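You operate a simulated robot arm through the tools that you are given. There is no shell and no other tool. Be economical: measure what you need, move in short steps, check, and stop when the job is done.

You run a simulated two-armed robot. Do the job below in one go: nothing can be reset, and whatever is moved stays where it is left.

JOB
Take the blue towel from the top of the purple-edged table and lay it out flat on the top of the orange-edged table.

The check looks at the end state, three seconds after you hand in, the way a careful person would. Anything else that was tipped, shoved, dropped, spilled or broken makes it a failure. Flat cloth is picked up by pressing the open fingertips on it (5 to 10 N) and closing them slowly along it; thin cloth reads only 2 to 8 mm in the jaws.

ROBOT AND FRAMES
Two 7-joint arms with two-finger parallel grippers on one trunk, on a base that drives. Base frame: it is fixed to the floor where the robot stands at the start and does not move with it; the origin is under the middle of the robot, x ahead of it, y to its left, z up. Lengths are in mm, angles in rad, forces in N, time in s.
The left shoulder is at the start at [50, 161, 1048], the right one opposite. Places, roughly: top of the orange-edged table [3100, -200, 700]. Payload 3.43 kg a hand.
The TCP of each hand is the grasp point between the finger pads, 30 mm short of the fingertips. In the tool frame z runs along the fingers and y along their closing line. Largest opening 94 mm; finger width 28, thickness 10; the body of the gripper, 50 by 96 mm, starts 55 mm behind the TCP.
Orientation is that of the tool frame in the base frame, as a unit quaternion [w, x, y, z]. With the fingers straight down and closing along the base's y, the tool's x points along the base's -x, its y along +y and its z along -z.

CONTROLS
- The arms move only by the tool step_arm. It takes "left_targets", "right_targets" or both (then of equal length, played together; a hand with none holds still); each is a list of rows, each an object of numbers (a shift or turn left out is 0, a gripper value left out holds the last): "tx", "ty", "tz": the shift along the tool's x, y, z in units of 200 mm (1.0 is 200 mm); "ax", "ay", "az": the turn, a rotation vector about the tool's x, y, z in units of 45 degrees (1.0 is 45 degrees). In form: [{"tx": .., "ty": .., "tz": .., "ax": .., "ay": .., "az": ..}, ...]. A call has 1 to 10 rows; each row is the pose to reach, as a shift and turn from the pose commanded when the call began, along the tool's axes at that moment. "left_fingers" and "right_fingers" are, for a hand that has rows, the opening, from 0 (shut) to 1 (fully open), set as the call begins (left out, the last holds). A call with a number of a shift or a turn outside -1 to 1 is refused whole. Each row takes 0.2 s and may step no farther than 50 mm and 0.15 rad from the row before; otherwise, or with a gripper value out of range, the whole call is refused. A pose out of reach is approached as far as the arm can. The call stops where the force on the tool passes 40 N (or 10 N more than at its start, if that is more) or the arm is blocked; 0.2 s more then pass. The fingers move at their own pace (about 45 mm/s each) and stop on an object; they squeeze with about 39 N. The grip force told is the motor's: it shows also when the fingers shut on nothing. Time passes only in rows, and 0.2 s behind the last, so rows that repeat a pose let the fingers close. It gives the time, the measured TCP pose, the force on the tool (base axes), the opening and the grip force at its end, in the units of the frame above (readings bear some noise), with the torque about the TCP (base axes, N m) and any sound that the robot's microphone picked up.
- Cameras (640 x 400 px; columns grow to the right, rows downward): "scene" is now at [122.9, -18.2, 1164.8]; the picture's right is [-0.20, -0.98, 0.00], its down [-0.62, 0.13, -0.78] and it looks along [0.76, -0.16, -0.63] (base axes); focal length 289 px, centre (320, 200). "left" rides on the left gripper at [76, -14, -103] in its tool frame; the picture's right is [0.18, 0.98, 0.00], its down [-0.75, 0.14, -0.64] and it looks along [-0.63, 0.12, 0.77] (tool axes); focal length 243 px, centre (320, 200). "right" rides on the right gripper at [76, 14, -102] in its tool frame; the picture's right is [-0.18, 0.98, 0.00], its down [-0.75, -0.14, -0.64] and it looks along [-0.63, -0.12, 0.77] (tool axes); focal length 243 px, centre (320, 200). There is no depth. A picture from a camera that has moved, and an enlarged one, comes with that camera's place and axes in the base frame and with its lens.
- capture(camera): a new picture of that camera. No time passes.
- lift_body(by): slides the trunk up (or, below 0, down) by that many mm; the arms and the scene camera ride with it, the base frame stays. It gives what a move gives, with no picture.
- roll_base(legs): drives the robot by 1 to 6 legs, each [ahead, left, turn to the left] in mm, mm and rad, along the robot's own axes; the way and the turn of a leg run together, so that a leg with both is an arc; at most 1500 mm and 3.142 rad a leg. The arms and the cameras ride along, it lands a little off, and it stops where it bumps. It gives what a move gives.
- pan_tilt(pan, tilt): turns the head with the scene camera to pan (to the left, within 1.396 rad either way) and tilt (down, from -0.506 to 1.204), counted from straight ahead of the robot. It gives what a move gives.
- enlarge(camera, box): a new picture of the part [left, top, right, bottom] of that camera's present view, enlarged. No time passes.
- job_done(): hands the job in; it is judged then, once.

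Work in short steps. Places have to be worked out from the pictures, the camera data and where the tool is seen: move nearer, look again, correct. Check each grasp and each placing, and mend what went wrong. You have 120 turns and 88 pictures in all, those below and enlarged ones among them. Open the grippers and draw the arms clear of the work before you hand the job in, unless the task says otherwise; then end with one line.

The tools are called after ">>>" as name(argument=value, ...) on one line, values as JSON. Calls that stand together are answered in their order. step_arm: Moves the arms, as the interface text tells. Its arguments: {"type":"object","properties":{"left_targets":{"type":"array"},"left_fingers":{"type":"number"},"right_targets":{"type":"array"},"right_fingers":{"type":"number"}},"required":[]} The other tools are called the same way: lift_body (by) slides the trunk up or down; roll_base (legs) drives the base; pan_tilt (pan, tilt) turns the head that bears the scene camera; capture (camera) takes a picture; enlarge (camera, box) takes an enlarged picture of a part of a camera's view; job_done () hands the job in.

At the start:

```text
time: 0.0
left_eef_pos: [408.1, 40.1, 913.8]
left_tcp_rot: [0.001, 0.0, 1.0, -0.001]
left_contact_force: [0.3, 0.0, -0.5]
left_ft_torque: [0.01, 0.03, -0.01]
left_gripper_width: 94.1
left_grip_force: 0.1
right_eef_pos: [373.5, -290.1, 888.9]
right_tcp_rot: [0.0, 0.001, 1.0, 0.0]
right_contact_force: [0.5, -0.4, 0.2]
right_ft_torque: [-0.01, 0.01, 0.03]
right_gripper_width: 93.9
right_grip_force: 0.1
trunk travel left (down, up): [-75.0, 192.0]
robot x, y, heading: [4.3, -1.4, -0.002]
head pan, tilt: [-0.204, 0.682]
```

scene: 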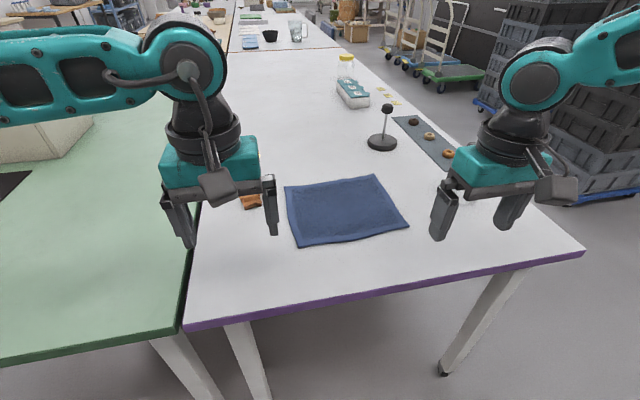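
right: 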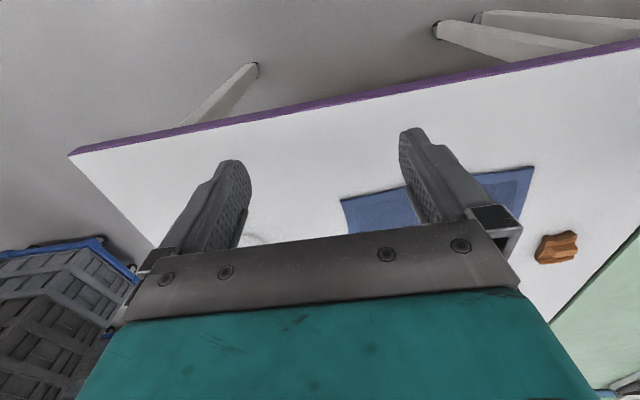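
left: 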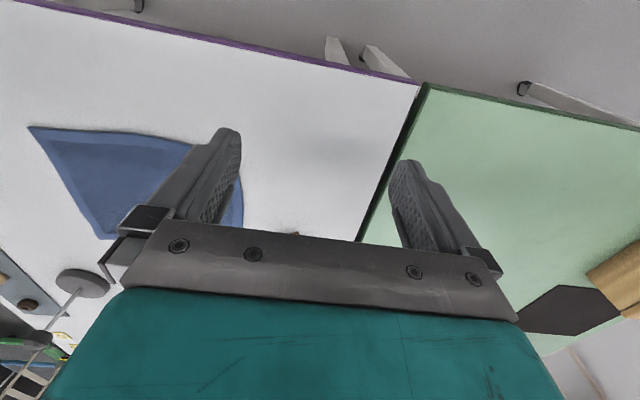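

The towel lies roughly at x 540–760, y −315 to −55. First I take a closer look at it and at the far table.

>>> enlarge(camera="scene", box=[220, 140, 460, 290])

>>> enlarge(camera="scene", box=[160, 0, 480, 200])

```text
2.67 times, centred on (340, 215) of scene
camera zoom: at [122.9, -18.2, 1164.8], right [-0.2, -0.98, 0.0], down [-0.62, 0.13, -0.78], along [0.76, -0.16, -0.63], focal length 770 px, centre (267, 160)
```

zoom: 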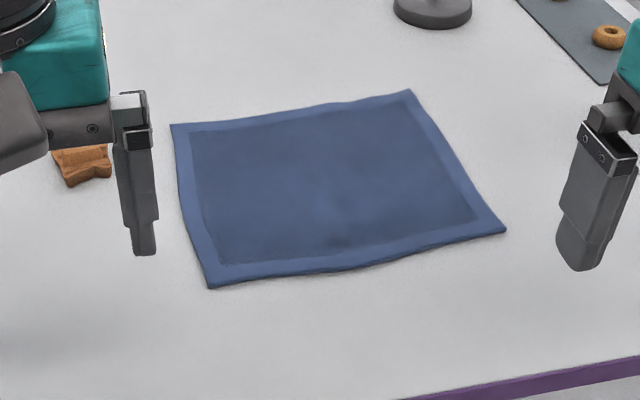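

```text
2.00 times, centred on (320, 100) of scene
camera zoom: at [122.9, -18.2, 1164.8], right [-0.2, -0.98, 0.0], down [-0.62, 0.13, -0.78], along [0.76, -0.16, -0.63], focal length 578 px, centre (320, 400)
```

zoom: 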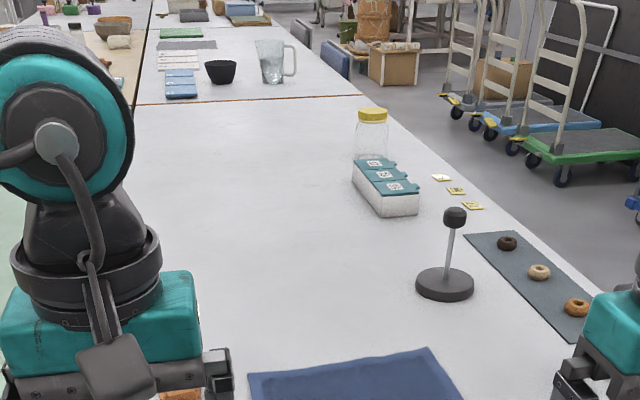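

The towel is a single flat layer, and the orange table starts near x≈2300, y −650…150, with a free aisle on the right. I sidestep right so the towel is centred before me.

>>> roll_base(legs=[[0, -180, 0]])

>>> pan_tilt(pan=0, tilt=0.75)

>>> capture(camera="scene")

```text
time: 1.5
left_eef_pos: [408.0, -139.5, 913.5]
left_tcp_rot: [0.0, -0.001, 1.0, 0.0]
left_contact_force: [0.2, 0.2, 0.5]
left_ft_torque: [0.01, -0.02, 0.0]
left_gripper_width: 93.9
left_grip_force: 0.0
right_eef_pos: [373.0, -471.2, 890.4]
right_tcp_rot: [0.0, 0.0, 1.0, -0.001]
right_contact_force: [0.0, 0.1, -0.3]
right_ft_torque: [0.04, 0.01, 0.01]
right_gripper_width: 94.3
right_grip_force: 0.1
trunk travel left (down, up): [-75.0, 192.0]
robot x, y, heading: [-0.2, -180.5, 0.002]
head pan, tilt: [-0.204, 0.682]
```

```text
time: 2.2
left_eef_pos: [408.5, -139.9, 913.2]
left_tcp_rot: [0.0, -0.001, 1.0, 0.0]
left_contact_force: [-0.3, -0.8, 0.2]
left_ft_torque: [0.02, -0.03, 0.0]
left_gripper_width: 93.8
left_grip_force: 0.1
right_eef_pos: [374.6, -470.5, 890.3]
right_tcp_rot: [0.0, 0.0, 1.0, 0.0]
right_contact_force: [-0.4, -0.7, -0.3]
right_ft_torque: [-0.02, 0.0, -0.03]
right_gripper_width: 94.0
right_grip_force: 0.1
trunk travel left (down, up): [-75.0, 192.0]
robot x, y, heading: [0.5, -184.0, 0.001]
head pan, tilt: [0.0, 0.75]
```

```text
82 pictures are left
camera scene: at [122.1, -181.4, 1159.0], right [0.0, -1.0, 0.0], down [-0.68, 0.0, -0.73], along [0.73, 0.0, -0.68], focal length 289 px, centre (320, 200)
```

scene: 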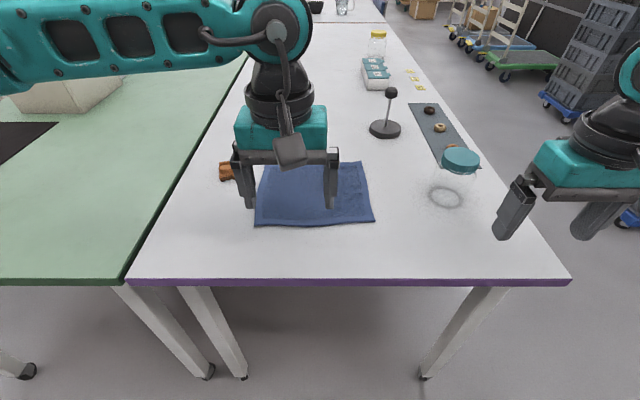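

A clear jar with a teal lid stands near (615,−497), so I bring the right hand inward first and only then forward. Left goes over its near corner at about z 810.

>>> step_arm(left_targets=[{"tx": -0.15, "ty": 0.05, "tz": 0.1}, {"tx": -0.3, "ty": 0.1, "tz": 0.2}, {"tx": -0.45, "ty": 0.15, "tz": 0.3}, {"tx": -0.6, "ty": 0.2, "tz": 0.4}, {"tx": -0.76, "ty": 0.25, "tz": 0.5}], right_targets=[{"ty": 0.2}, {"ty": 0.4}, {"ty": 0.6}, {"ty": 0.8}, {"ty": 0.98}], left_fingers=0.45, right_fingers=0.45)

>>> step_arm(right_targets=[{"tx": -0.2, "tz": 0.08}, {"tx": -0.4, "tz": 0.16}, {"tx": -0.6, "tz": 0.24}, {"tx": -0.8, "tz": 0.32}, {"tx": -0.95, "tz": 0.4}])

>>> capture(camera="left")

>>> capture(camera="right")

>>> capture(camera="scene")

```text
time: 3.5
left_eef_pos: [563.4, -88.4, 812.7]
left_tcp_rot: [0.0, 0.0, 1.0, 0.0]
left_contact_force: [0.8, 0.6, 0.7]
left_ft_torque: [0.0, 0.03, -0.03]
left_gripper_width: 42.3
left_grip_force: 0.1
right_eef_pos: [371.7, -279.2, 891.9]
right_tcp_rot: [0.001, 0.0, 1.0, 0.0]
right_contact_force: [-0.2, -0.2, 0.5]
right_ft_torque: [-0.02, -0.01, -0.01]
right_gripper_width: 42.3
right_grip_force: 0.0
trunk travel left (down, up): [-75.0, 192.0]
robot x, y, heading: [0.1, -181.2, 0.002]
head pan, tilt: [0.0, 0.75]
```

```text
time: 4.7
left_eef_pos: [561.3, -87.9, 813.3]
left_tcp_rot: [0.0, -0.001, 1.0, 0.0]
left_contact_force: [-0.3, 0.2, -0.6]
left_ft_torque: [-0.02, 0.01, -0.01]
left_gripper_width: 42.2
left_grip_force: 0.1
right_eef_pos: [487.7, -356.0, 854.5]
right_tcp_rot: [0.002, 0.0, 1.0, 0.001]
right_contact_force: [-0.3, -0.3, -1.0]
right_ft_torque: [-0.01, 0.02, 0.01]
right_gripper_width: 42.3
right_grip_force: 0.0
right hand out of reach, approached as far as the arm can: row 1, 2, 3, 4, 5
trunk travel left (down, up): [-75.0, 192.0]
robot x, y, heading: [3.0, -179.9, 0.001]
head pan, tilt: [0.0, 0.75]
```

```text
81 pictures are left
camera left: at [485.4, -101.5, 915.5], right [-0.19, 0.98, 0.0], down [0.75, 0.14, 0.64], along [0.63, 0.12, -0.77], focal length 243 px, centre (320, 200)
```

left: 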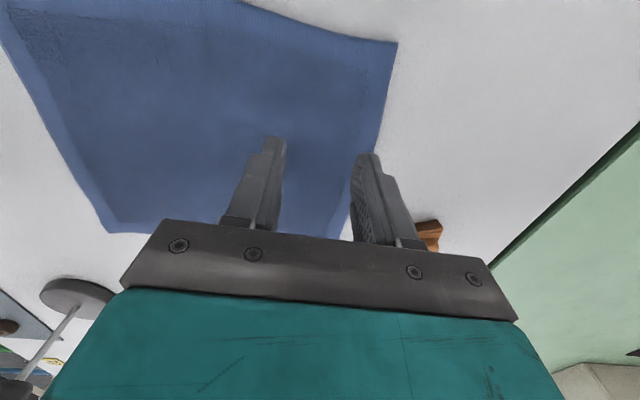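

```text
80 pictures are left
camera right: at [409.6, -342.3, 958.9], right [0.18, 0.98, 0.0], down [0.75, -0.14, 0.64], along [0.63, -0.12, -0.77], focal length 243 px, centre (320, 200)
```

right: 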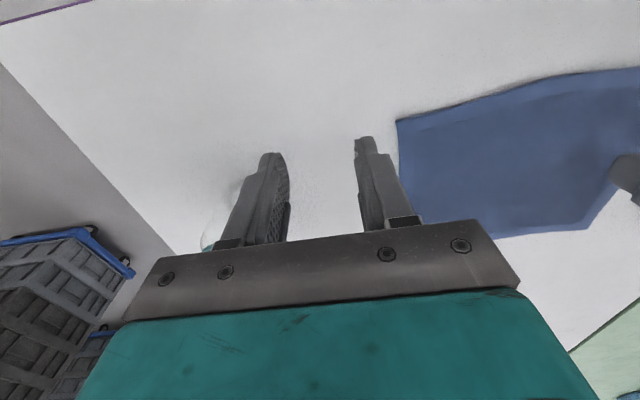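

```text
79 pictures are left
camera scene: at [122.2, -181.4, 1159.0], right [0.0, -1.0, 0.0], down [-0.68, 0.0, -0.73], along [0.73, 0.0, -0.68], focal length 289 px, centre (320, 200)
```

scene: 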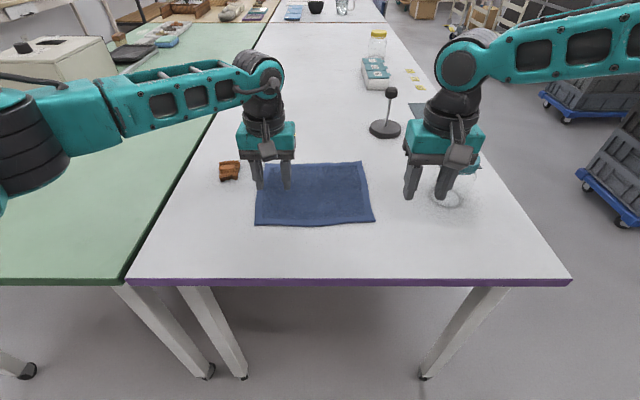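

The right hand fell short, ending at (488,−356). I test a small sideways move to see where its limits and commanded pose are.

>>> step_arm(right_targets=[{"ty": 0.1}, {"ty": 0.2}])

```text
time: 5.2
left_eef_pos: [561.5, -88.4, 812.5]
left_tcp_rot: [0.0, 0.0, 1.0, 0.0]
left_contact_force: [-0.1, 0.0, 0.6]
left_ft_torque: [0.02, -0.01, -0.03]
left_gripper_width: 42.4
left_grip_force: 0.0
right_eef_pos: [467.9, -336.5, 864.1]
right_tcp_rot: [0.001, 0.0, 1.0, 0.0]
right_contact_force: [-0.8, -0.1, 0.7]
right_ft_torque: [0.0, 0.03, -0.01]
right_gripper_width: 42.2
right_grip_force: 0.0
right hand out of reach, approached as far as the arm can: row 1, 2
trunk travel left (down, up): [-75.0, 192.0]
robot x, y, heading: [-1.2, -185.4, 0.005]
head pan, tilt: [0.0, 0.75]
```

The limit seems to come from the arm's configuration. I take the right hand back to the mirror of the left hand's start pose, then approach from there.

>>> step_arm(right_targets=[{"tx": 0.15, "tz": -0.1}, {"tx": 0.3, "ty": 0.1, "tz": -0.2}, {"tx": 0.35, "ty": 0.3, "tz": -0.25}, {"tx": 0.35, "ty": 0.5, "tz": -0.25}])

```text
time: 6.2
left_eef_pos: [561.8, -88.0, 812.4]
left_tcp_rot: [0.0, -0.001, 1.0, -0.001]
left_contact_force: [0.5, -0.2, -0.2]
left_ft_torque: [0.01, -0.01, -0.03]
left_gripper_width: 42.1
left_grip_force: 0.1
right_eef_pos: [385.5, -279.1, 918.0]
right_tcp_rot: [0.001, 0.001, 1.0, -0.001]
right_contact_force: [0.2, 0.2, 0.0]
right_ft_torque: [-0.03, 0.02, -0.01]
right_gripper_width: 42.3
right_grip_force: 0.1
right hand out of reach, approached as far as the arm can: row 3, 4
trunk travel left (down, up): [-75.0, 192.0]
robot x, y, heading: [-2.6, -180.0, -0.0]
head pan, tilt: [0.0, 0.75]
```

Still limited. I test whether turning the tool anticlockwise (seen from above) frees the arm.

>>> step_arm(right_targets=[{"az": -0.15}, {"az": -0.3}, {"az": -0.45}, {"az": -0.45, "ty": 0.15}, {"az": -0.45, "ty": 0.3}])

```text
time: 7.5
left_eef_pos: [562.7, -87.7, 811.3]
left_tcp_rot: [0.0, -0.001, 1.0, 0.0]
left_contact_force: [-0.2, 0.1, -0.3]
left_ft_torque: [-0.01, 0.01, -0.01]
left_gripper_width: 42.5
left_grip_force: 0.1
right_eef_pos: [374.6, -274.2, 923.3]
right_tcp_rot: [0.0, -0.176, 0.984, 0.0]
right_contact_force: [0.7, -0.5, 0.3]
right_ft_torque: [-0.01, -0.03, -0.01]
right_gripper_width: 42.2
right_grip_force: 0.0
right hand out of reach, approached as far as the arm can: row 4, 5
trunk travel left (down, up): [-75.0, 192.0]
robot x, y, heading: [0.4, -184.0, 0.002]
head pan, tilt: [0.0, 0.75]
```

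The stops all lie about 270 mm from the left hand, so it looks like an arm-to-arm keep-apart. I test this by tilting the left hand's body outward, undoing the right hand's yaw, and then moving the right inward.

>>> step_arm(left_targets=[{"ax": 0.15}, {"ax": 0.3}, {"ax": 0.45}, {"ax": 0.6}], right_targets=[{"az": 0.15}, {"az": 0.3}, {"az": 0.45}, {"az": 0.45}])

>>> step_arm(right_targets=[{"ax": -0.15}, {"ax": -0.3}, {"ax": -0.45}, {"ax": -0.6}, {"ax": -0.6, "tx": -0.2}, {"ax": -0.6, "tx": -0.4}])

```text
time: 8.4
left_eef_pos: [560.3, -88.2, 813.5]
left_tcp_rot: [0.0, -0.001, 0.972, -0.234]
left_contact_force: [0.0, 0.0, -0.2]
left_ft_torque: [-0.01, 0.0, 0.01]
left_gripper_width: 42.4
left_grip_force: 0.1
right_eef_pos: [373.3, -274.6, 922.5]
right_tcp_rot: [0.001, 0.0, 1.0, 0.0]
right_contact_force: [0.0, -0.6, -0.5]
right_ft_torque: [-0.01, -0.02, -0.03]
right_gripper_width: 42.1
right_grip_force: 0.1
trunk travel left (down, up): [-75.0, 192.0]
robot x, y, heading: [0.2, -180.8, 0.005]
head pan, tilt: [0.0, 0.75]
```

```text
time: 9.8
left_eef_pos: [560.5, -87.5, 812.2]
left_tcp_rot: [0.0, -0.001, 0.972, -0.234]
left_contact_force: [-0.2, -0.2, 0.3]
left_ft_torque: [-0.01, -0.01, -0.03]
left_gripper_width: 42.3
left_grip_force: 0.0
right_eef_pos: [454.2, -274.1, 922.7]
right_tcp_rot: [0.0, -0.001, 0.972, 0.234]
right_contact_force: [0.8, 0.0, 0.3]
right_ft_torque: [-0.01, -0.02, 0.02]
right_gripper_width: 42.1
right_grip_force: 0.0
trunk travel left (down, up): [-75.0, 192.0]
robot x, y, heading: [0.1, -180.5, -0.0]
head pan, tilt: [0.0, 0.75]
```

Confirmed: a tilted wrist lets the hands come closer. Comparing the wrist and scene views puts the table top at z≈740, with towel corners at BL (498,−52) and BR (510,−290). I retreat the right hand, set the left upright and put it over the BL corner.

>>> step_arm(right_targets=[{"tx": 0.2, "ax": 0.0}, {"tx": 0.4, "ty": -0.1, "tz": -0.05, "ax": 0.15}, {"tx": 0.4, "ty": -0.25, "tz": -0.1, "ax": 0.3}, {"tx": 0.4, "ty": -0.3, "tz": -0.1, "ax": 0.45}, {"tx": 0.4, "ty": -0.3, "tz": -0.1, "ax": 0.6}])

>>> step_arm(left_targets=[{"ax": -0.15, "tx": 0.07}, {"ax": -0.3, "tx": 0.14}, {"ax": -0.45, "tx": 0.21}, {"ax": -0.6, "tx": 0.21}])

>>> capture(camera="left")

```text
time: 11.1
left_eef_pos: [559.7, -87.6, 812.7]
left_tcp_rot: [0.0, -0.001, 0.972, -0.233]
left_contact_force: [0.4, 0.5, 0.2]
left_ft_torque: [0.04, -0.01, 0.01]
left_gripper_width: 42.3
left_grip_force: 0.0
right_eef_pos: [374.4, -337.8, 913.2]
right_tcp_rot: [0.0, -0.001, 1.0, -0.001]
right_contact_force: [-0.5, -0.5, 0.4]
right_ft_torque: [0.03, -0.01, 0.03]
right_gripper_width: 42.4
right_grip_force: 0.0
trunk travel left (down, up): [-75.0, 192.0]
robot x, y, heading: [1.4, -182.5, 0.002]
head pan, tilt: [0.0, 0.75]
```

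```text
time: 12.1
left_eef_pos: [518.0, -88.1, 813.7]
left_tcp_rot: [0.0, -0.001, 1.0, 0.001]
left_contact_force: [1.2, -0.1, -0.3]
left_ft_torque: [0.01, 0.01, -0.01]
left_gripper_width: 42.2
left_grip_force: 0.1
right_eef_pos: [376.4, -336.6, 913.4]
right_tcp_rot: [0.0, 0.0, 1.0, 0.0]
right_contact_force: [0.3, 0.5, 0.4]
right_ft_torque: [0.04, 0.01, 0.01]
right_gripper_width: 42.5
right_grip_force: 0.1
trunk travel left (down, up): [-75.0, 192.0]
robot x, y, heading: [1.4, -181.5, 0.004]
head pan, tilt: [0.0, 0.75]
```

```text
78 pictures are left
camera left: at [441.6, -103.1, 916.5], right [-0.19, 0.98, 0.0], down [0.75, 0.14, 0.64], along [0.63, 0.12, -0.77], focal length 243 px, centre (320, 200)
```

left: 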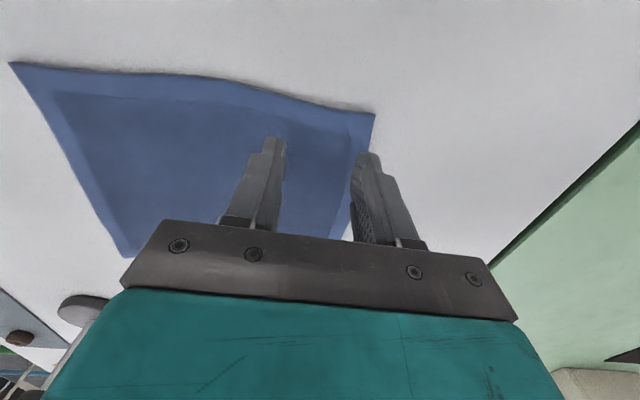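

The corner is confirmed at (498,−52) for z=740. I lower to just above contact.

>>> step_arm(left_targets=[{"ty": -0.02, "tz": 0.1}, {"ty": -0.02, "tz": 0.17}, {"ty": -0.02, "tz": 0.2}])

```text
time: 12.8
left_eef_pos: [517.3, -94.1, 773.1]
left_tcp_rot: [0.001, -0.001, 1.0, -0.001]
left_contact_force: [-1.0, 0.2, 4.6]
left_ft_torque: [0.0, 0.0, 0.02]
left_gripper_width: 42.2
left_grip_force: 0.0
right_eef_pos: [375.6, -336.3, 912.2]
right_tcp_rot: [0.001, 0.001, 1.0, -0.001]
right_contact_force: [0.7, 1.1, 0.0]
right_ft_torque: [-0.02, -0.01, 0.02]
right_gripper_width: 42.1
right_grip_force: 0.1
trunk travel left (down, up): [-75.0, 192.0]
robot x, y, heading: [0.6, -185.3, -0.003]
head pan, tilt: [0.0, 0.75]
```

Contact at z≈773 with 4.6 N. I press slightly more and close in stages.

>>> step_arm(left_targets=[{"tz": 0.008}, {"tz": 0.008}], left_fingers=0.38)

>>> step_arm(left_targets=[{"tz": 0.0}, {"tz": 0.0}], left_fingers=0.2)

>>> step_arm(left_targets=[{"tz": 0.0}, {"tz": 0.0}, {"tz": 0.0}], left_fingers=0.0)

>>> capture(camera="left")

```text
time: 13.4
left_eef_pos: [519.3, -94.3, 773.4]
left_tcp_rot: [0.001, 0.0, 1.0, -0.001]
left_contact_force: [-0.6, -0.1, 10.5]
left_ft_torque: [0.07, 0.05, 0.0]
left_gripper_width: 34.8
left_grip_force: 0.1
right_eef_pos: [375.3, -336.0, 912.3]
right_tcp_rot: [0.001, -0.001, 1.0, 0.0]
right_contact_force: [0.5, 0.3, 0.2]
right_ft_torque: [-0.02, -0.01, 0.0]
right_gripper_width: 42.4
right_grip_force: 0.1
trunk travel left (down, up): [-75.0, 192.0]
robot x, y, heading: [-0.7, -182.7, 0.002]
head pan, tilt: [0.0, 0.75]
```

```text
time: 14.1
left_eef_pos: [518.3, -93.6, 772.6]
left_tcp_rot: [0.0, -0.001, 1.0, -0.001]
left_contact_force: [1.3, -0.6, 13.9]
left_ft_torque: [0.07, -0.02, 0.01]
left_gripper_width: 19.4
left_grip_force: 0.9
right_eef_pos: [374.5, -336.8, 911.2]
right_tcp_rot: [0.0, 0.0, 1.0, 0.0]
right_contact_force: [0.5, -0.1, 0.6]
right_ft_torque: [0.01, 0.0, 0.0]
right_gripper_width: 42.0
right_grip_force: 0.0
trunk travel left (down, up): [-75.0, 192.0]
robot x, y, heading: [-0.6, -180.0, 0.001]
head pan, tilt: [0.0, 0.75]
```

```text
time: 14.8
left_eef_pos: [517.4, -93.4, 772.8]
left_tcp_rot: [0.001, -0.001, 1.0, 0.0]
left_contact_force: [1.2, -1.1, 15.4]
left_ft_torque: [0.04, -0.02, 0.03]
left_gripper_width: 5.6
left_grip_force: 39.0
right_eef_pos: [373.2, -336.3, 914.3]
right_tcp_rot: [0.002, 0.0, 1.0, 0.0]
right_contact_force: [-0.3, -0.1, 0.0]
right_ft_torque: [0.01, 0.04, -0.01]
right_gripper_width: 42.4
right_grip_force: 0.1
trunk travel left (down, up): [-75.0, 192.0]
robot x, y, heading: [-1.2, -181.8, 0.004]
head pan, tilt: [0.0, 0.75]
```

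```text
77 pictures are left
camera left: at [440.5, -107.5, 876.0], right [-0.19, 0.98, 0.0], down [0.75, 0.14, 0.64], along [0.63, 0.12, -0.77], focal length 243 px, centre (320, 200)
```

left: 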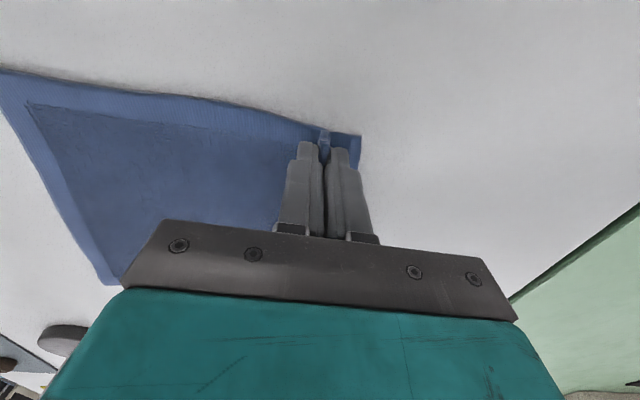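

The cloth ridge is pinched (5.6 mm). I lift 30 mm, tilt the left hand outward to make room, then bring the right hand over the BR corner.

>>> step_arm(left_targets=[{"tz": -0.08}, {"tz": -0.15}, {"tz": -0.15, "ax": 0.16}, {"tz": -0.15, "ax": 0.32}, {"tz": -0.15, "ax": 0.48}, {"tz": -0.15, "ax": 0.64}])

>>> capture(camera="scene")

```text
time: 16.2
left_eef_pos: [518.2, -94.5, 802.6]
left_tcp_rot: [0.0, -0.001, 0.968, -0.25]
left_contact_force: [0.1, 0.3, -1.1]
left_ft_torque: [0.07, -0.02, -0.01]
left_gripper_width: 4.8
left_grip_force: 39.1
right_eef_pos: [375.1, -335.7, 912.5]
right_tcp_rot: [-0.001, -0.001, 1.0, 0.0]
right_contact_force: [0.3, 0.7, 0.4]
right_ft_torque: [0.0, 0.03, -0.01]
right_gripper_width: 42.6
right_grip_force: 0.0
trunk travel left (down, up): [-75.0, 192.0]
robot x, y, heading: [-2.6, -181.0, -0.001]
head pan, tilt: [0.0, 0.75]
```

```text
76 pictures are left
camera scene: at [122.2, -181.2, 1159.0], right [0.0, -1.0, 0.0], down [-0.68, 0.0, -0.73], along [0.73, 0.0, -0.68], focal length 289 px, centre (320, 200)
```

scene: 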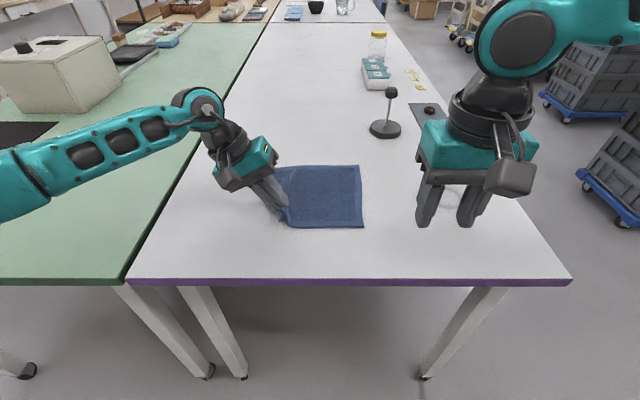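

The towel slid left: BR is now about (495,−266). I tilt the left hand further and bring the upright right hand toward (513,−232).

>>> step_arm(left_targets=[{"ax": 0.15}, {"ax": 0.3}, {"ax": 0.4}, {"ax": 0.4}, {"ax": 0.4}, {"ax": 0.4}], right_targets=[{"tx": -0.1}, {"tx": -0.3, "ty": 0.0, "tz": 0.05}, {"tx": -0.5, "ty": 0.05, "tz": 0.1}, {"tx": -0.69, "ty": 0.15, "tz": 0.2}, {"tx": -0.69, "ty": 0.34, "tz": 0.3}, {"tx": -0.69, "ty": 0.5, "tz": 0.42}])

>>> capture(camera="right")

```text
time: 17.6
left_eef_pos: [517.5, -92.8, 803.6]
left_tcp_rot: [0.0, -0.001, 0.918, -0.397]
left_contact_force: [-0.3, 0.9, 0.4]
left_ft_torque: [0.01, 0.0, 0.05]
left_gripper_width: 4.7
left_grip_force: 39.5
right_eef_pos: [456.5, -324.4, 868.0]
right_tcp_rot: [0.0, 0.0, 1.0, 0.0]
right_contact_force: [0.5, -1.0, -0.2]
right_ft_torque: [-0.02, 0.01, 0.03]
right_gripper_width: 42.2
right_grip_force: 0.1
right hand out of reach, approached as far as the arm can: row 4, 5, 6
trunk travel left (down, up): [-75.0, 192.0]
robot x, y, heading: [2.5, -181.1, 0.003]
head pan, tilt: [0.0, 0.75]
```

```text
75 pictures are left
camera right: at [378.7, -312.0, 971.5], right [0.18, 0.98, 0.0], down [0.75, -0.14, 0.64], along [0.63, -0.12, -0.77], focal length 243 px, centre (320, 200)
```

right: 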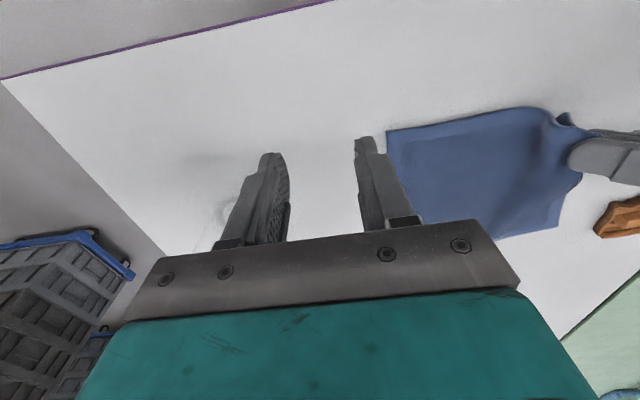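

The stop is the same regardless of the left hand's tilt, so it is the right arm's own joint limit. I try another route: out and forward at height (above the jar), then inward.

>>> step_arm(right_targets=[{"tz": -0.15, "ty": -0.15}, {"tz": -0.3, "ty": -0.3}, {"tz": -0.45, "ty": -0.4}, {"tz": -0.45, "ty": -0.4, "tx": -0.2}, {"tz": -0.45, "ty": -0.4, "tx": -0.4}, {"tz": -0.45, "ty": -0.2, "tx": -0.45}, {"tz": -0.45, "ty": 0.0, "tx": -0.45}, {"tz": -0.45, "ty": 0.2, "tx": -0.45}])

```text
time: 19.4
left_eef_pos: [517.4, -94.6, 801.8]
left_tcp_rot: [0.001, 0.0, 0.918, -0.396]
left_contact_force: [-0.1, 0.2, -1.1]
left_ft_torque: [0.06, 0.02, -0.01]
left_gripper_width: 4.5
left_grip_force: 38.9
right_eef_pos: [498.7, -343.6, 957.2]
right_tcp_rot: [0.001, -0.001, 1.0, 0.0]
right_contact_force: [0.3, 0.1, -0.6]
right_ft_torque: [0.02, 0.03, -0.01]
right_gripper_width: 42.7
right_grip_force: 0.1
right hand out of reach, approached as far as the arm can: row 6, 7, 8
trunk travel left (down, up): [-75.0, 192.0]
robot x, y, heading: [2.1, -177.6, 0.005]
head pan, tilt: [0.0, 0.75]
```

I need to know whether this is the right arm's own limit or the other arm. I set the left corner back down, release it, and move the left arm well away to test.

>>> step_arm(left_targets=[{"tz": 0.04, "ty": 0.045}, {"tz": 0.07, "ty": 0.075}, {"tz": 0.07, "ty": 0.075}])

>>> step_arm(left_targets=[{"tz": 0}, {"tz": 0}, {"tz": -0.1}, {"tz": -0.3}, {"tz": -0.5, "tx": 0.1}, {"tz": -0.7, "tx": 0.2}, {"tz": -0.8, "tx": 0.4}, {"tz": -0.8, "tx": 0.6}], left_fingers=0.3)

>>> step_arm(right_targets=[{"tz": 0.0, "ty": 0.2}, {"tz": 0.0, "ty": 0.4}, {"tz": 0.0, "ty": 0.55}])

```text
time: 20.2
left_eef_pos: [517.8, -94.2, 781.8]
left_tcp_rot: [0.001, 0.0, 0.918, -0.397]
left_contact_force: [-0.7, -0.1, -1.3]
left_ft_torque: [0.05, 0.0, 0.02]
left_gripper_width: 4.6
left_grip_force: 39.0
right_eef_pos: [500.0, -342.8, 956.7]
right_tcp_rot: [0.0, 0.0, 1.0, 0.001]
right_contact_force: [0.4, -1.1, 0.1]
right_ft_torque: [-0.03, 0.02, -0.01]
right_gripper_width: 42.3
right_grip_force: 0.0
trunk travel left (down, up): [-75.0, 192.0]
robot x, y, heading: [1.4, -180.0, 0.004]
head pan, tilt: [0.0, 0.75]
```

```text
time: 22.1
left_eef_pos: [395.4, 20.1, 889.0]
left_tcp_rot: [0.0, -0.001, 0.918, -0.397]
left_contact_force: [-0.3, 0.2, 0.1]
left_ft_torque: [0.03, 0.01, -0.02]
left_gripper_width: 28.3
left_grip_force: 0.0
right_eef_pos: [498.8, -343.4, 956.9]
right_tcp_rot: [0.001, 0.0, 1.0, 0.001]
right_contact_force: [0.2, -0.3, 0.0]
right_ft_torque: [0.01, 0.01, -0.02]
right_gripper_width: 42.4
right_grip_force: 0.0
trunk travel left (down, up): [-75.0, 192.0]
robot x, y, heading: [-0.2, -180.8, 0.006]
head pan, tilt: [0.0, 0.75]
```

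```text
time: 22.9
left_eef_pos: [395.3, 20.7, 889.6]
left_tcp_rot: [0.001, -0.001, 0.918, -0.397]
left_contact_force: [0.1, 0.0, 0.6]
left_ft_torque: [-0.01, -0.02, -0.01]
left_gripper_width: 28.3
left_grip_force: 0.0
right_eef_pos: [452.5, -305.4, 956.8]
right_tcp_rot: [0.0, 0.0, 1.0, 0.0]
right_contact_force: [0.2, 0.0, -0.7]
right_ft_torque: [0.0, -0.02, -0.01]
right_gripper_width: 42.1
right_grip_force: 0.0
right hand out of reach, approached as far as the arm can: row 1, 2, 3
trunk travel left (down, up): [-75.0, 192.0]
robot x, y, heading: [-3.9, -181.8, 0.004]
head pan, tilt: [0.0, 0.75]
```

So it is the right arm's own limit. I test yawing the tool the other way.

>>> step_arm(right_targets=[{"az": 0.19}, {"az": 0.38}, {"az": 0.57}, {"az": 0.76}, {"az": 0.76, "ty": 0.2}, {"az": 0.76, "ty": 0.4}])

```text
time: 24.2
left_eef_pos: [397.0, 21.4, 890.4]
left_tcp_rot: [0.0, 0.0, 0.918, -0.397]
left_contact_force: [0.0, 1.1, 0.0]
left_ft_torque: [-0.02, -0.02, -0.03]
left_gripper_width: 28.5
left_grip_force: 0.1
right_eef_pos: [421.8, -288.9, 959.4]
right_tcp_rot: [0.001, 0.295, 0.956, 0.002]
right_contact_force: [-0.6, -0.1, 0.0]
right_ft_torque: [-0.01, -0.02, 0.01]
right_gripper_width: 42.2
right_grip_force: 0.2
right hand out of reach, approached as far as the arm can: row 5, 6
trunk travel left (down, up): [-75.0, 192.0]
robot x, y, heading: [1.4, -180.9, -0.001]
head pan, tilt: [0.0, 0.75]
```

Yaw does not matter. I look at the right arm's posture to find what limits it.

>>> pan_tilt(pan=-0.6, tilt=0.4)

>>> capture(camera="scene")

>>> pan_tilt(pan=0.6, tilt=0.4)

>>> capture(camera="scene")

```text
time: 25.2
left_eef_pos: [396.0, 21.0, 889.2]
left_tcp_rot: [0.001, -0.002, 0.918, -0.397]
left_contact_force: [1.1, 0.0, -0.2]
left_ft_torque: [0.0, 0.0, 0.01]
left_gripper_width: 28.4
left_grip_force: 0.0
right_eef_pos: [423.6, -290.1, 958.9]
right_tcp_rot: [0.0, 0.294, 0.956, 0.001]
right_contact_force: [0.5, 0.2, 0.0]
right_ft_torque: [0.01, 0.05, 0.0]
right_gripper_width: 42.4
right_grip_force: 0.0
trunk travel left (down, up): [-75.0, 192.0]
robot x, y, heading: [-3.3, -184.5, -0.001]
head pan, tilt: [-0.6, 0.4]
```

```text
74 pictures are left
camera scene: at [115.8, -233.6, 1190.1], right [-0.56, -0.83, 0.0], down [-0.32, 0.22, -0.92], along [0.76, -0.52, -0.39], focal length 289 px, centre (320, 200)
```

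scene: 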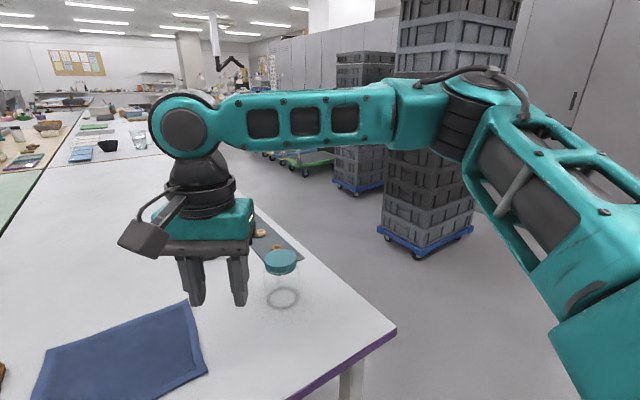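

```text
time: 26.6
left_eef_pos: [396.5, 21.3, 890.1]
left_tcp_rot: [0.0, -0.001, 0.917, -0.398]
left_contact_force: [0.2, 0.3, 0.0]
left_ft_torque: [-0.03, 0.01, -0.01]
left_gripper_width: 28.3
left_grip_force: 0.0
right_eef_pos: [422.5, -289.2, 958.6]
right_tcp_rot: [0.0, 0.293, 0.956, 0.001]
right_contact_force: [0.0, 0.8, 0.1]
right_ft_torque: [-0.02, -0.03, 0.0]
right_gripper_width: 42.4
right_grip_force: 0.1
trunk travel left (down, up): [-75.0, 192.0]
robot x, y, heading: [-0.9, -181.2, 0.004]
head pan, tilt: [0.6, 0.4]
```

```text
73 pictures are left
camera scene: at [115.6, -129.1, 1190.1], right [0.57, -0.82, 0.0], down [-0.32, -0.22, -0.92], along [0.76, 0.52, -0.39], focal length 289 px, centre (320, 200)
```

scene: 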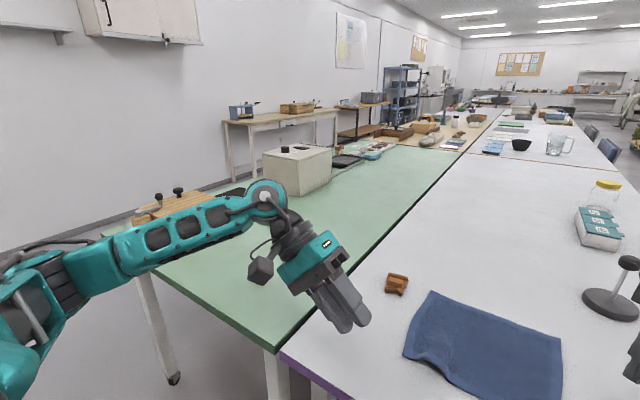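

The right elbow is raised while the left's is low. I try tilting the right hand, moving it in to the target, and then straightening it there so the elbow has to drop.

>>> step_arm(right_targets=[{"az": -0.19}, {"az": -0.38}, {"az": -0.57}, {"az": -0.76}])

>>> step_arm(right_targets=[{"ax": -0.15}, {"ax": -0.3}, {"ax": -0.45}, {"ax": -0.6}, {"ax": -0.75}, {"ax": -0.75, "tx": -0.2, "ty": 0.05}, {"ax": -0.75, "tx": -0.4, "ty": 0.2}, {"ax": -0.75, "tx": -0.45, "ty": 0.3, "tz": 0.2}])

>>> step_arm(right_targets=[{"ax": 0.15}, {"ax": 0.3}, {"ax": 0.45}, {"ax": 0.6}, {"ax": 0.75}])

```text
time: 27.6
left_eef_pos: [397.8, 21.0, 889.5]
left_tcp_rot: [0.0, -0.001, 0.918, -0.397]
left_contact_force: [-0.2, 0.2, 0.4]
left_ft_torque: [0.02, 0.0, 0.0]
left_gripper_width: 28.1
left_grip_force: 0.0
right_eef_pos: [420.6, -288.8, 958.8]
right_tcp_rot: [0.001, -0.002, 1.0, 0.001]
right_contact_force: [-0.3, 0.4, 0.7]
right_ft_torque: [0.01, -0.01, -0.03]
right_gripper_width: 42.2
right_grip_force: 0.1
trunk travel left (down, up): [-75.0, 192.0]
robot x, y, heading: [-0.1, -180.9, 0.002]
head pan, tilt: [0.6, 0.4]
```

```text
time: 29.4
left_eef_pos: [395.5, 20.7, 889.8]
left_tcp_rot: [0.0, 0.0, 0.918, -0.398]
left_contact_force: [-0.2, -0.1, -1.1]
left_ft_torque: [-0.01, 0.01, 0.0]
left_gripper_width: 28.2
left_grip_force: 0.1
right_eef_pos: [498.1, -245.1, 923.5]
right_tcp_rot: [0.002, 0.0, 0.957, 0.291]
right_contact_force: [0.5, 0.7, -0.6]
right_ft_torque: [-0.01, -0.04, 0.01]
right_gripper_width: 42.4
right_grip_force: 0.0
right hand out of reach, approached as far as the arm can: row 8
trunk travel left (down, up): [-75.0, 192.0]
robot x, y, heading: [2.0, -180.1, -0.002]
head pan, tilt: [0.6, 0.4]
```

```text
time: 30.6
left_eef_pos: [396.5, 20.8, 890.6]
left_tcp_rot: [0.0, 0.0, 0.917, -0.398]
left_contact_force: [0.5, 0.2, 0.6]
left_ft_torque: [0.0, 0.0, 0.0]
left_gripper_width: 28.2
left_grip_force: 0.1
right_eef_pos: [454.3, -310.6, 934.1]
right_tcp_rot: [0.001, 0.0, 1.0, 0.001]
right_contact_force: [0.0, -0.2, 0.0]
right_ft_torque: [-0.02, -0.01, -0.01]
right_gripper_width: 42.3
right_grip_force: 0.0
right hand out of reach, approached as far as the arm can: row 1, 2, 3, 4, 5
trunk travel left (down, up): [-75.0, 192.0]
robot x, y, heading: [0.3, -182.9, -0.002]
head pan, tilt: [0.6, 0.4]
```

Raising the trunk would make the forearm slope down and ease the wrist bend. I lift by 150 and test the right hand again.

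>>> lift_body(by=150)

>>> step_arm(right_targets=[{"tz": 0.2}, {"tz": 0.4}, {"tz": 0.6}, {"tz": 0.8}, {"tz": 0.95}, {"tz": 0.95, "ty": 0.2}, {"tz": 0.95, "ty": 0.4}, {"tz": 0.95, "ty": 0.4, "tx": -0.15}, {"tz": 0.95, "ty": 0.4, "tx": -0.3}])

```text
time: 32.4
left_eef_pos: [397.0, 20.5, 1039.5]
left_tcp_rot: [0.0, -0.002, 0.918, -0.397]
left_contact_force: [0.1, -0.7, -0.4]
left_ft_torque: [0.0, 0.02, 0.05]
left_gripper_width: 28.2
left_grip_force: 0.0
right_eef_pos: [453.8, -309.8, 1083.1]
right_tcp_rot: [0.001, 0.0, 1.0, 0.001]
right_contact_force: [-0.9, 0.0, 0.1]
right_ft_torque: [0.02, 0.02, 0.0]
right_gripper_width: 42.3
right_grip_force: 0.1
trunk travel left (down, up): [-225.0, 42.0]
robot x, y, heading: [1.1, -180.9, 0.001]
head pan, tilt: [0.6, 0.4]
```

```text
time: 34.4
left_eef_pos: [395.9, 20.6, 1038.6]
left_tcp_rot: [0.001, -0.001, 0.918, -0.397]
left_contact_force: [0.2, 0.4, -0.2]
left_ft_torque: [-0.02, -0.02, 0.04]
left_gripper_width: 28.3
left_grip_force: 0.0
right_eef_pos: [438.4, -340.6, 964.3]
right_tcp_rot: [0.001, 0.001, 1.0, 0.002]
right_contact_force: [-0.4, 0.4, -0.9]
right_ft_torque: [0.02, -0.01, -0.01]
right_gripper_width: 42.3
right_grip_force: 0.0
right hand out of reach, approached as far as the arm can: row 1, 2, 3, 4, 5, 6, 7, 8, 9
trunk travel left (down, up): [-225.0, 42.0]
robot x, y, heading: [2.4, -179.4, -0.004]
head pan, tilt: [0.6, 0.4]
```

Raising makes it worse, so I go back down. Then I try forcing the elbow to drop by tilting the right hand the other way (wrist leaning inward) in free space, and look.

>>> step_arm(right_targets=[{"tz": -0.2}, {"tz": -0.4}, {"tz": -0.6, "ty": -0.1}, {"tz": -0.7, "ty": -0.2}])

>>> lift_body(by=-150)

>>> step_arm(right_targets=[{"ax": 0.18}, {"ax": 0.36}, {"ax": 0.54}, {"ax": 0.72}, {"ax": 0.9}])

>>> pan_tilt(pan=-0.6, tilt=0.4)

>>> capture(camera="scene")

```text
time: 35.4
left_eef_pos: [395.8, 21.4, 1038.6]
left_tcp_rot: [0.001, -0.001, 0.918, -0.397]
left_contact_force: [-1.2, 0.1, 0.5]
left_ft_torque: [-0.02, -0.03, 0.0]
left_gripper_width: 28.4
left_grip_force: 0.2
right_eef_pos: [437.5, -378.6, 1106.5]
right_tcp_rot: [0.001, -0.002, 1.0, 0.002]
right_contact_force: [0.3, -0.3, -1.0]
right_ft_torque: [-0.01, -0.03, 0.01]
right_gripper_width: 42.4
right_grip_force: 0.0
trunk travel left (down, up): [-225.0, 42.0]
robot x, y, heading: [2.3, -177.7, 0.003]
head pan, tilt: [0.6, 0.4]
```

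```text
time: 37.1
left_eef_pos: [396.3, 20.0, 890.0]
left_tcp_rot: [0.001, -0.001, 0.918, -0.397]
left_contact_force: [0.4, -0.4, -0.7]
left_ft_torque: [0.0, -0.02, 0.0]
left_gripper_width: 28.4
left_grip_force: 0.1
right_eef_pos: [437.5, -377.8, 957.3]
right_tcp_rot: [0.001, -0.001, 1.0, 0.001]
right_contact_force: [-0.1, 0.1, -0.3]
right_ft_torque: [-0.01, -0.02, -0.01]
right_gripper_width: 42.4
right_grip_force: 0.0
trunk travel left (down, up): [-75.0, 192.0]
robot x, y, heading: [2.8, -179.3, 0.003]
head pan, tilt: [0.6, 0.4]
```

```text
time: 38.4
left_eef_pos: [396.1, 19.9, 890.1]
left_tcp_rot: [0.001, 0.0, 0.918, -0.397]
left_contact_force: [0.0, -0.4, -0.5]
left_ft_torque: [0.02, 0.0, 0.01]
left_gripper_width: 28.1
left_grip_force: 0.1
right_eef_pos: [420.7, -420.7, 956.8]
right_tcp_rot: [0.002, 0.0, 0.939, -0.344]
right_contact_force: [-1.0, 0.1, 0.0]
right_ft_torque: [-0.01, 0.0, 0.01]
right_gripper_width: 42.2
right_grip_force: 0.1
right hand out of reach, approached as far as the arm can: row 4, 5
trunk travel left (down, up): [-75.0, 192.0]
robot x, y, heading: [-1.9, -180.4, -0.001]
head pan, tilt: [0.6, 0.4]
```

```text
time: 39.8
left_eef_pos: [396.8, 20.4, 889.4]
left_tcp_rot: [0.001, -0.001, 0.918, -0.398]
left_contact_force: [0.2, -0.3, 0.8]
left_ft_torque: [0.01, 0.0, 0.01]
left_gripper_width: 28.0
left_grip_force: 0.0
right_eef_pos: [420.8, -420.0, 957.3]
right_tcp_rot: [0.001, 0.001, 0.939, -0.343]
right_contact_force: [0.0, -0.5, 0.0]
right_ft_torque: [0.01, -0.02, -0.02]
right_gripper_width: 42.1
right_grip_force: 0.1
trunk travel left (down, up): [-75.0, 192.0]
robot x, y, heading: [1.4, -177.0, -0.0]
head pan, tilt: [-0.6, 0.4]
```

```text
72 pictures are left
camera scene: at [115.8, -233.6, 1190.1], right [-0.56, -0.83, 0.0], down [-0.32, 0.22, -0.92], along [0.76, -0.52, -0.39], focal length 289 px, centre (320, 200)
```

scene: 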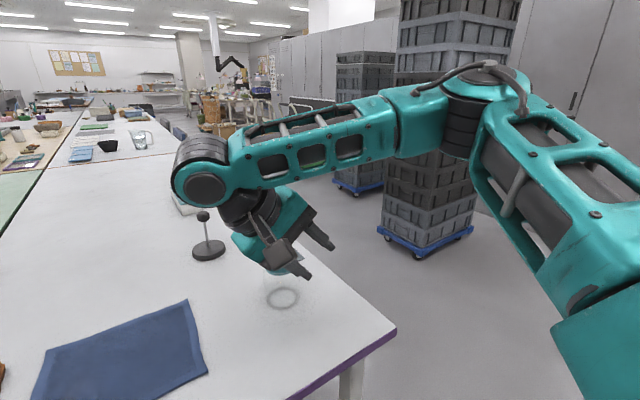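

The elbow stays put in both postures, so the arm must be reconfigured by stretching. I back off 400 mm into free space, untilt, and stretch the right arm forward and low so the elbow drops, then sweep inward.

>>> roll_base(legs=[[-400, 0, 0]])

>>> step_arm(right_targets=[{"ax": -0.18}, {"ax": -0.36}, {"ax": -0.54}, {"ax": -0.72}, {"ax": -0.9}])

>>> step_arm(right_targets=[{"tx": -0.2, "tz": 0.1, "ty": -0.1}, {"tx": -0.4, "tz": 0.2, "ty": -0.2}, {"tx": -0.6, "tz": 0.3, "ty": -0.2}, {"tx": -0.8, "tz": 0.4, "ty": -0.2}, {"tx": -1, "tz": 0.5, "ty": -0.2}, {"tx": -1, "tz": 0.6, "ty": -0.1}, {"tx": -1, "tz": 0.7, "ty": 0.1}, {"tx": -1, "tz": 0.7, "ty": 0.3}, {"tx": -1, "tz": 0.7, "ty": 0.5}])

```text
time: 42.2
left_eef_pos: [0.7, 19.8, 890.2]
left_tcp_rot: [0.001, -0.002, 0.918, -0.397]
left_contact_force: [-0.4, 0.2, 0.1]
left_ft_torque: [-0.02, 0.02, 0.01]
left_gripper_width: 28.2
left_grip_force: 0.0
right_eef_pos: [26.9, -420.7, 957.7]
right_tcp_rot: [0.002, -0.001, 0.939, -0.344]
right_contact_force: [0.5, 0.1, -0.3]
right_ft_torque: [0.04, -0.03, -0.03]
right_gripper_width: 42.4
right_grip_force: 0.1
trunk travel left (down, up): [-75.0, 192.0]
robot x, y, heading: [-394.5, -179.2, 0.002]
head pan, tilt: [-0.6, 0.4]
```

```text
time: 43.4
left_eef_pos: [1.1, 19.8, 889.5]
left_tcp_rot: [0.001, -0.002, 0.918, -0.397]
left_contact_force: [0.3, 0.6, -0.1]
left_ft_torque: [-0.03, 0.01, -0.01]
left_gripper_width: 28.2
left_grip_force: 0.0
right_eef_pos: [26.9, -420.7, 957.2]
right_tcp_rot: [0.002, -0.002, 1.0, 0.004]
right_contact_force: [0.0, -0.4, 0.6]
right_ft_torque: [0.0, -0.01, 0.01]
right_gripper_width: 42.1
right_grip_force: 0.1
trunk travel left (down, up): [-75.0, 192.0]
robot x, y, heading: [-393.0, -177.9, 0.004]
head pan, tilt: [-0.6, 0.4]
```

```text
time: 45.4
left_eef_pos: [0.7, 20.4, 889.4]
left_tcp_rot: [0.0, -0.001, 0.918, -0.398]
left_contact_force: [-0.4, 0.0, -0.5]
left_ft_torque: [-0.01, -0.01, -0.03]
left_gripper_width: 28.0
left_grip_force: 0.0
right_eef_pos: [130.3, -391.8, 863.6]
right_tcp_rot: [0.002, -0.001, 1.0, 0.002]
right_contact_force: [0.5, -0.6, 0.6]
right_ft_torque: [-0.01, 0.0, 0.02]
right_gripper_width: 42.4
right_grip_force: 0.0
right hand out of reach, approached as far as the arm can: row 4, 5, 6, 7, 8, 9
trunk travel left (down, up): [-75.0, 192.0]
robot x, y, heading: [-395.8, -181.6, 0.002]
head pan, tilt: [-0.6, 0.4]
```

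Same limiting line. Next I try low and to the side (in free floor space) and look at the elbow.

>>> step_arm(right_targets=[{"ty": -0.2}, {"ty": -0.4, "tx": 0.1}, {"ty": -0.6, "tx": 0.2, "tz": 0.1}, {"ty": -0.8, "tx": 0.3, "tz": 0.2}, {"ty": -0.9, "tx": 0.4, "tz": 0.4}, {"ty": -0.9, "tx": 0.5, "tz": 0.6}, {"ty": -0.9, "tx": 0.6, "tz": 0.8}, {"ty": -0.9, "tx": 0.6, "tz": 1.0}])

>>> capture(camera="scene")

```text
time: 47.2
left_eef_pos: [0.9, 20.4, 889.7]
left_tcp_rot: [0.002, -0.001, 0.918, -0.397]
left_contact_force: [0.6, 0.0, 0.5]
left_ft_torque: [-0.01, -0.03, 0.03]
left_gripper_width: 28.1
left_grip_force: 0.0
right_eef_pos: [8.3, -568.3, 670.4]
right_tcp_rot: [0.003, -0.001, 1.0, 0.003]
right_contact_force: [-0.4, -0.5, 0.3]
right_ft_torque: [0.02, 0.0, 0.0]
right_gripper_width: 42.2
right_grip_force: 0.1
right hand out of reach, approached as far as the arm can: row 8
trunk travel left (down, up): [-75.0, 192.0]
robot x, y, heading: [-395.7, -180.8, 0.004]
head pan, tilt: [-0.6, 0.4]
```

```text
71 pictures are left
camera scene: at [-279.0, -234.4, 1190.2], right [-0.56, -0.83, 0.0], down [-0.32, 0.22, -0.92], along [0.76, -0.52, -0.39], focal length 289 px, centre (320, 200)
```

scene: 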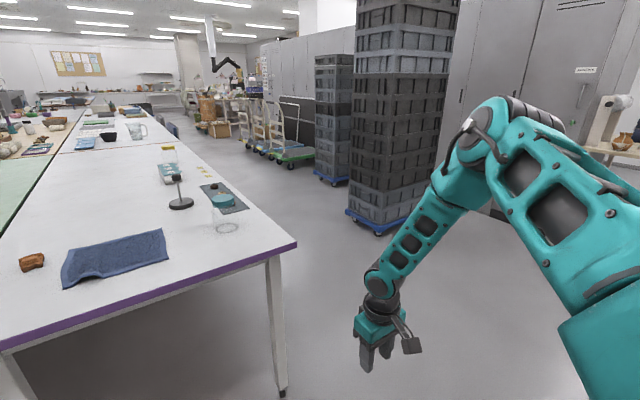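

Elbow is still up. I try pointing the fingers forward (which pulls the forearm behind the hand), sweeping inward, and then pitching down again.

>>> step_arm(right_targets=[{"tz": -0.2, "ay": -0.15}, {"tz": -0.4, "ay": -0.3}, {"tz": -0.6, "ay": -0.45}, {"tz": -0.8, "ay": -0.6}, {"tz": -0.9, "ay": -0.78}, {"tz": -1, "ay": -0.95}])

>>> step_arm(right_targets=[{"ay": -0.18}, {"ay": -0.36}, {"ay": -0.54}, {"ay": -0.54, "ty": 0.2}, {"ay": -0.54, "ty": 0.4}, {"ay": -0.54, "ty": 0.6}, {"ay": -0.54, "ty": 0.8}, {"ay": -0.54, "ty": 1.0}])

>>> step_arm(right_targets=[{"ty": 0.2}, {"ty": 0.4}, {"ty": 0.6}])

>>> capture(camera="scene")

```text
time: 48.6
left_eef_pos: [1.3, 20.7, 890.4]
left_tcp_rot: [0.0, -0.002, 0.918, -0.397]
left_contact_force: [-0.4, -0.2, 0.1]
left_ft_torque: [-0.01, 0.0, -0.01]
left_gripper_width: 28.2
left_grip_force: 0.1
right_eef_pos: [8.8, -571.5, 868.5]
right_tcp_rot: [0.366, -0.001, 0.931, 0.004]
right_contact_force: [0.5, 0.5, 0.0]
right_ft_torque: [0.02, -0.01, 0.0]
right_gripper_width: 42.2
right_grip_force: 0.0
trunk travel left (down, up): [-75.0, 192.0]
robot x, y, heading: [-394.8, -183.8, 0.004]
head pan, tilt: [-0.6, 0.4]
```

```text
time: 50.4
left_eef_pos: [1.6, 20.6, 889.1]
left_tcp_rot: [0.001, -0.001, 0.917, -0.398]
left_contact_force: [-0.7, -0.3, -0.1]
left_ft_torque: [0.0, 0.02, 0.0]
left_gripper_width: 28.2
left_grip_force: 0.0
right_eef_pos: [21.8, -367.7, 863.1]
right_tcp_rot: [0.554, 0.0, 0.832, 0.003]
right_contact_force: [0.0, -0.2, -0.6]
right_ft_torque: [-0.01, 0.02, 0.03]
right_gripper_width: 42.2
right_grip_force: 0.0
right hand out of reach, approached as far as the arm can: row 6, 7, 8
trunk travel left (down, up): [-75.0, 192.0]
robot x, y, heading: [-394.7, -180.2, 0.001]
head pan, tilt: [-0.6, 0.4]
```

```text
time: 51.2
left_eef_pos: [1.2, 21.2, 888.8]
left_tcp_rot: [0.0, -0.001, 0.917, -0.398]
left_contact_force: [0.5, -1.0, 0.2]
left_ft_torque: [0.01, 0.01, -0.03]
left_gripper_width: 28.1
left_grip_force: 0.1
right_eef_pos: [19.2, -248.3, 864.1]
right_tcp_rot: [0.553, 0.0, 0.833, 0.001]
right_contact_force: [0.2, 0.0, 0.1]
right_ft_torque: [0.01, -0.01, -0.01]
right_gripper_width: 42.5
right_grip_force: 0.1
trunk travel left (down, up): [-75.0, 192.0]
robot x, y, heading: [-391.4, -183.3, 0.003]
head pan, tilt: [-0.6, 0.4]
```

```text
70 pictures are left
camera scene: at [-278.7, -234.4, 1190.2], right [-0.56, -0.83, 0.0], down [-0.32, 0.22, -0.92], along [0.76, -0.52, -0.39], focal length 289 px, centre (320, 200)
```

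scene: 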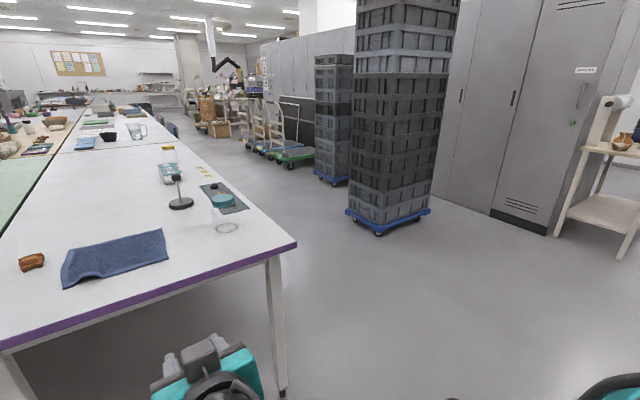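

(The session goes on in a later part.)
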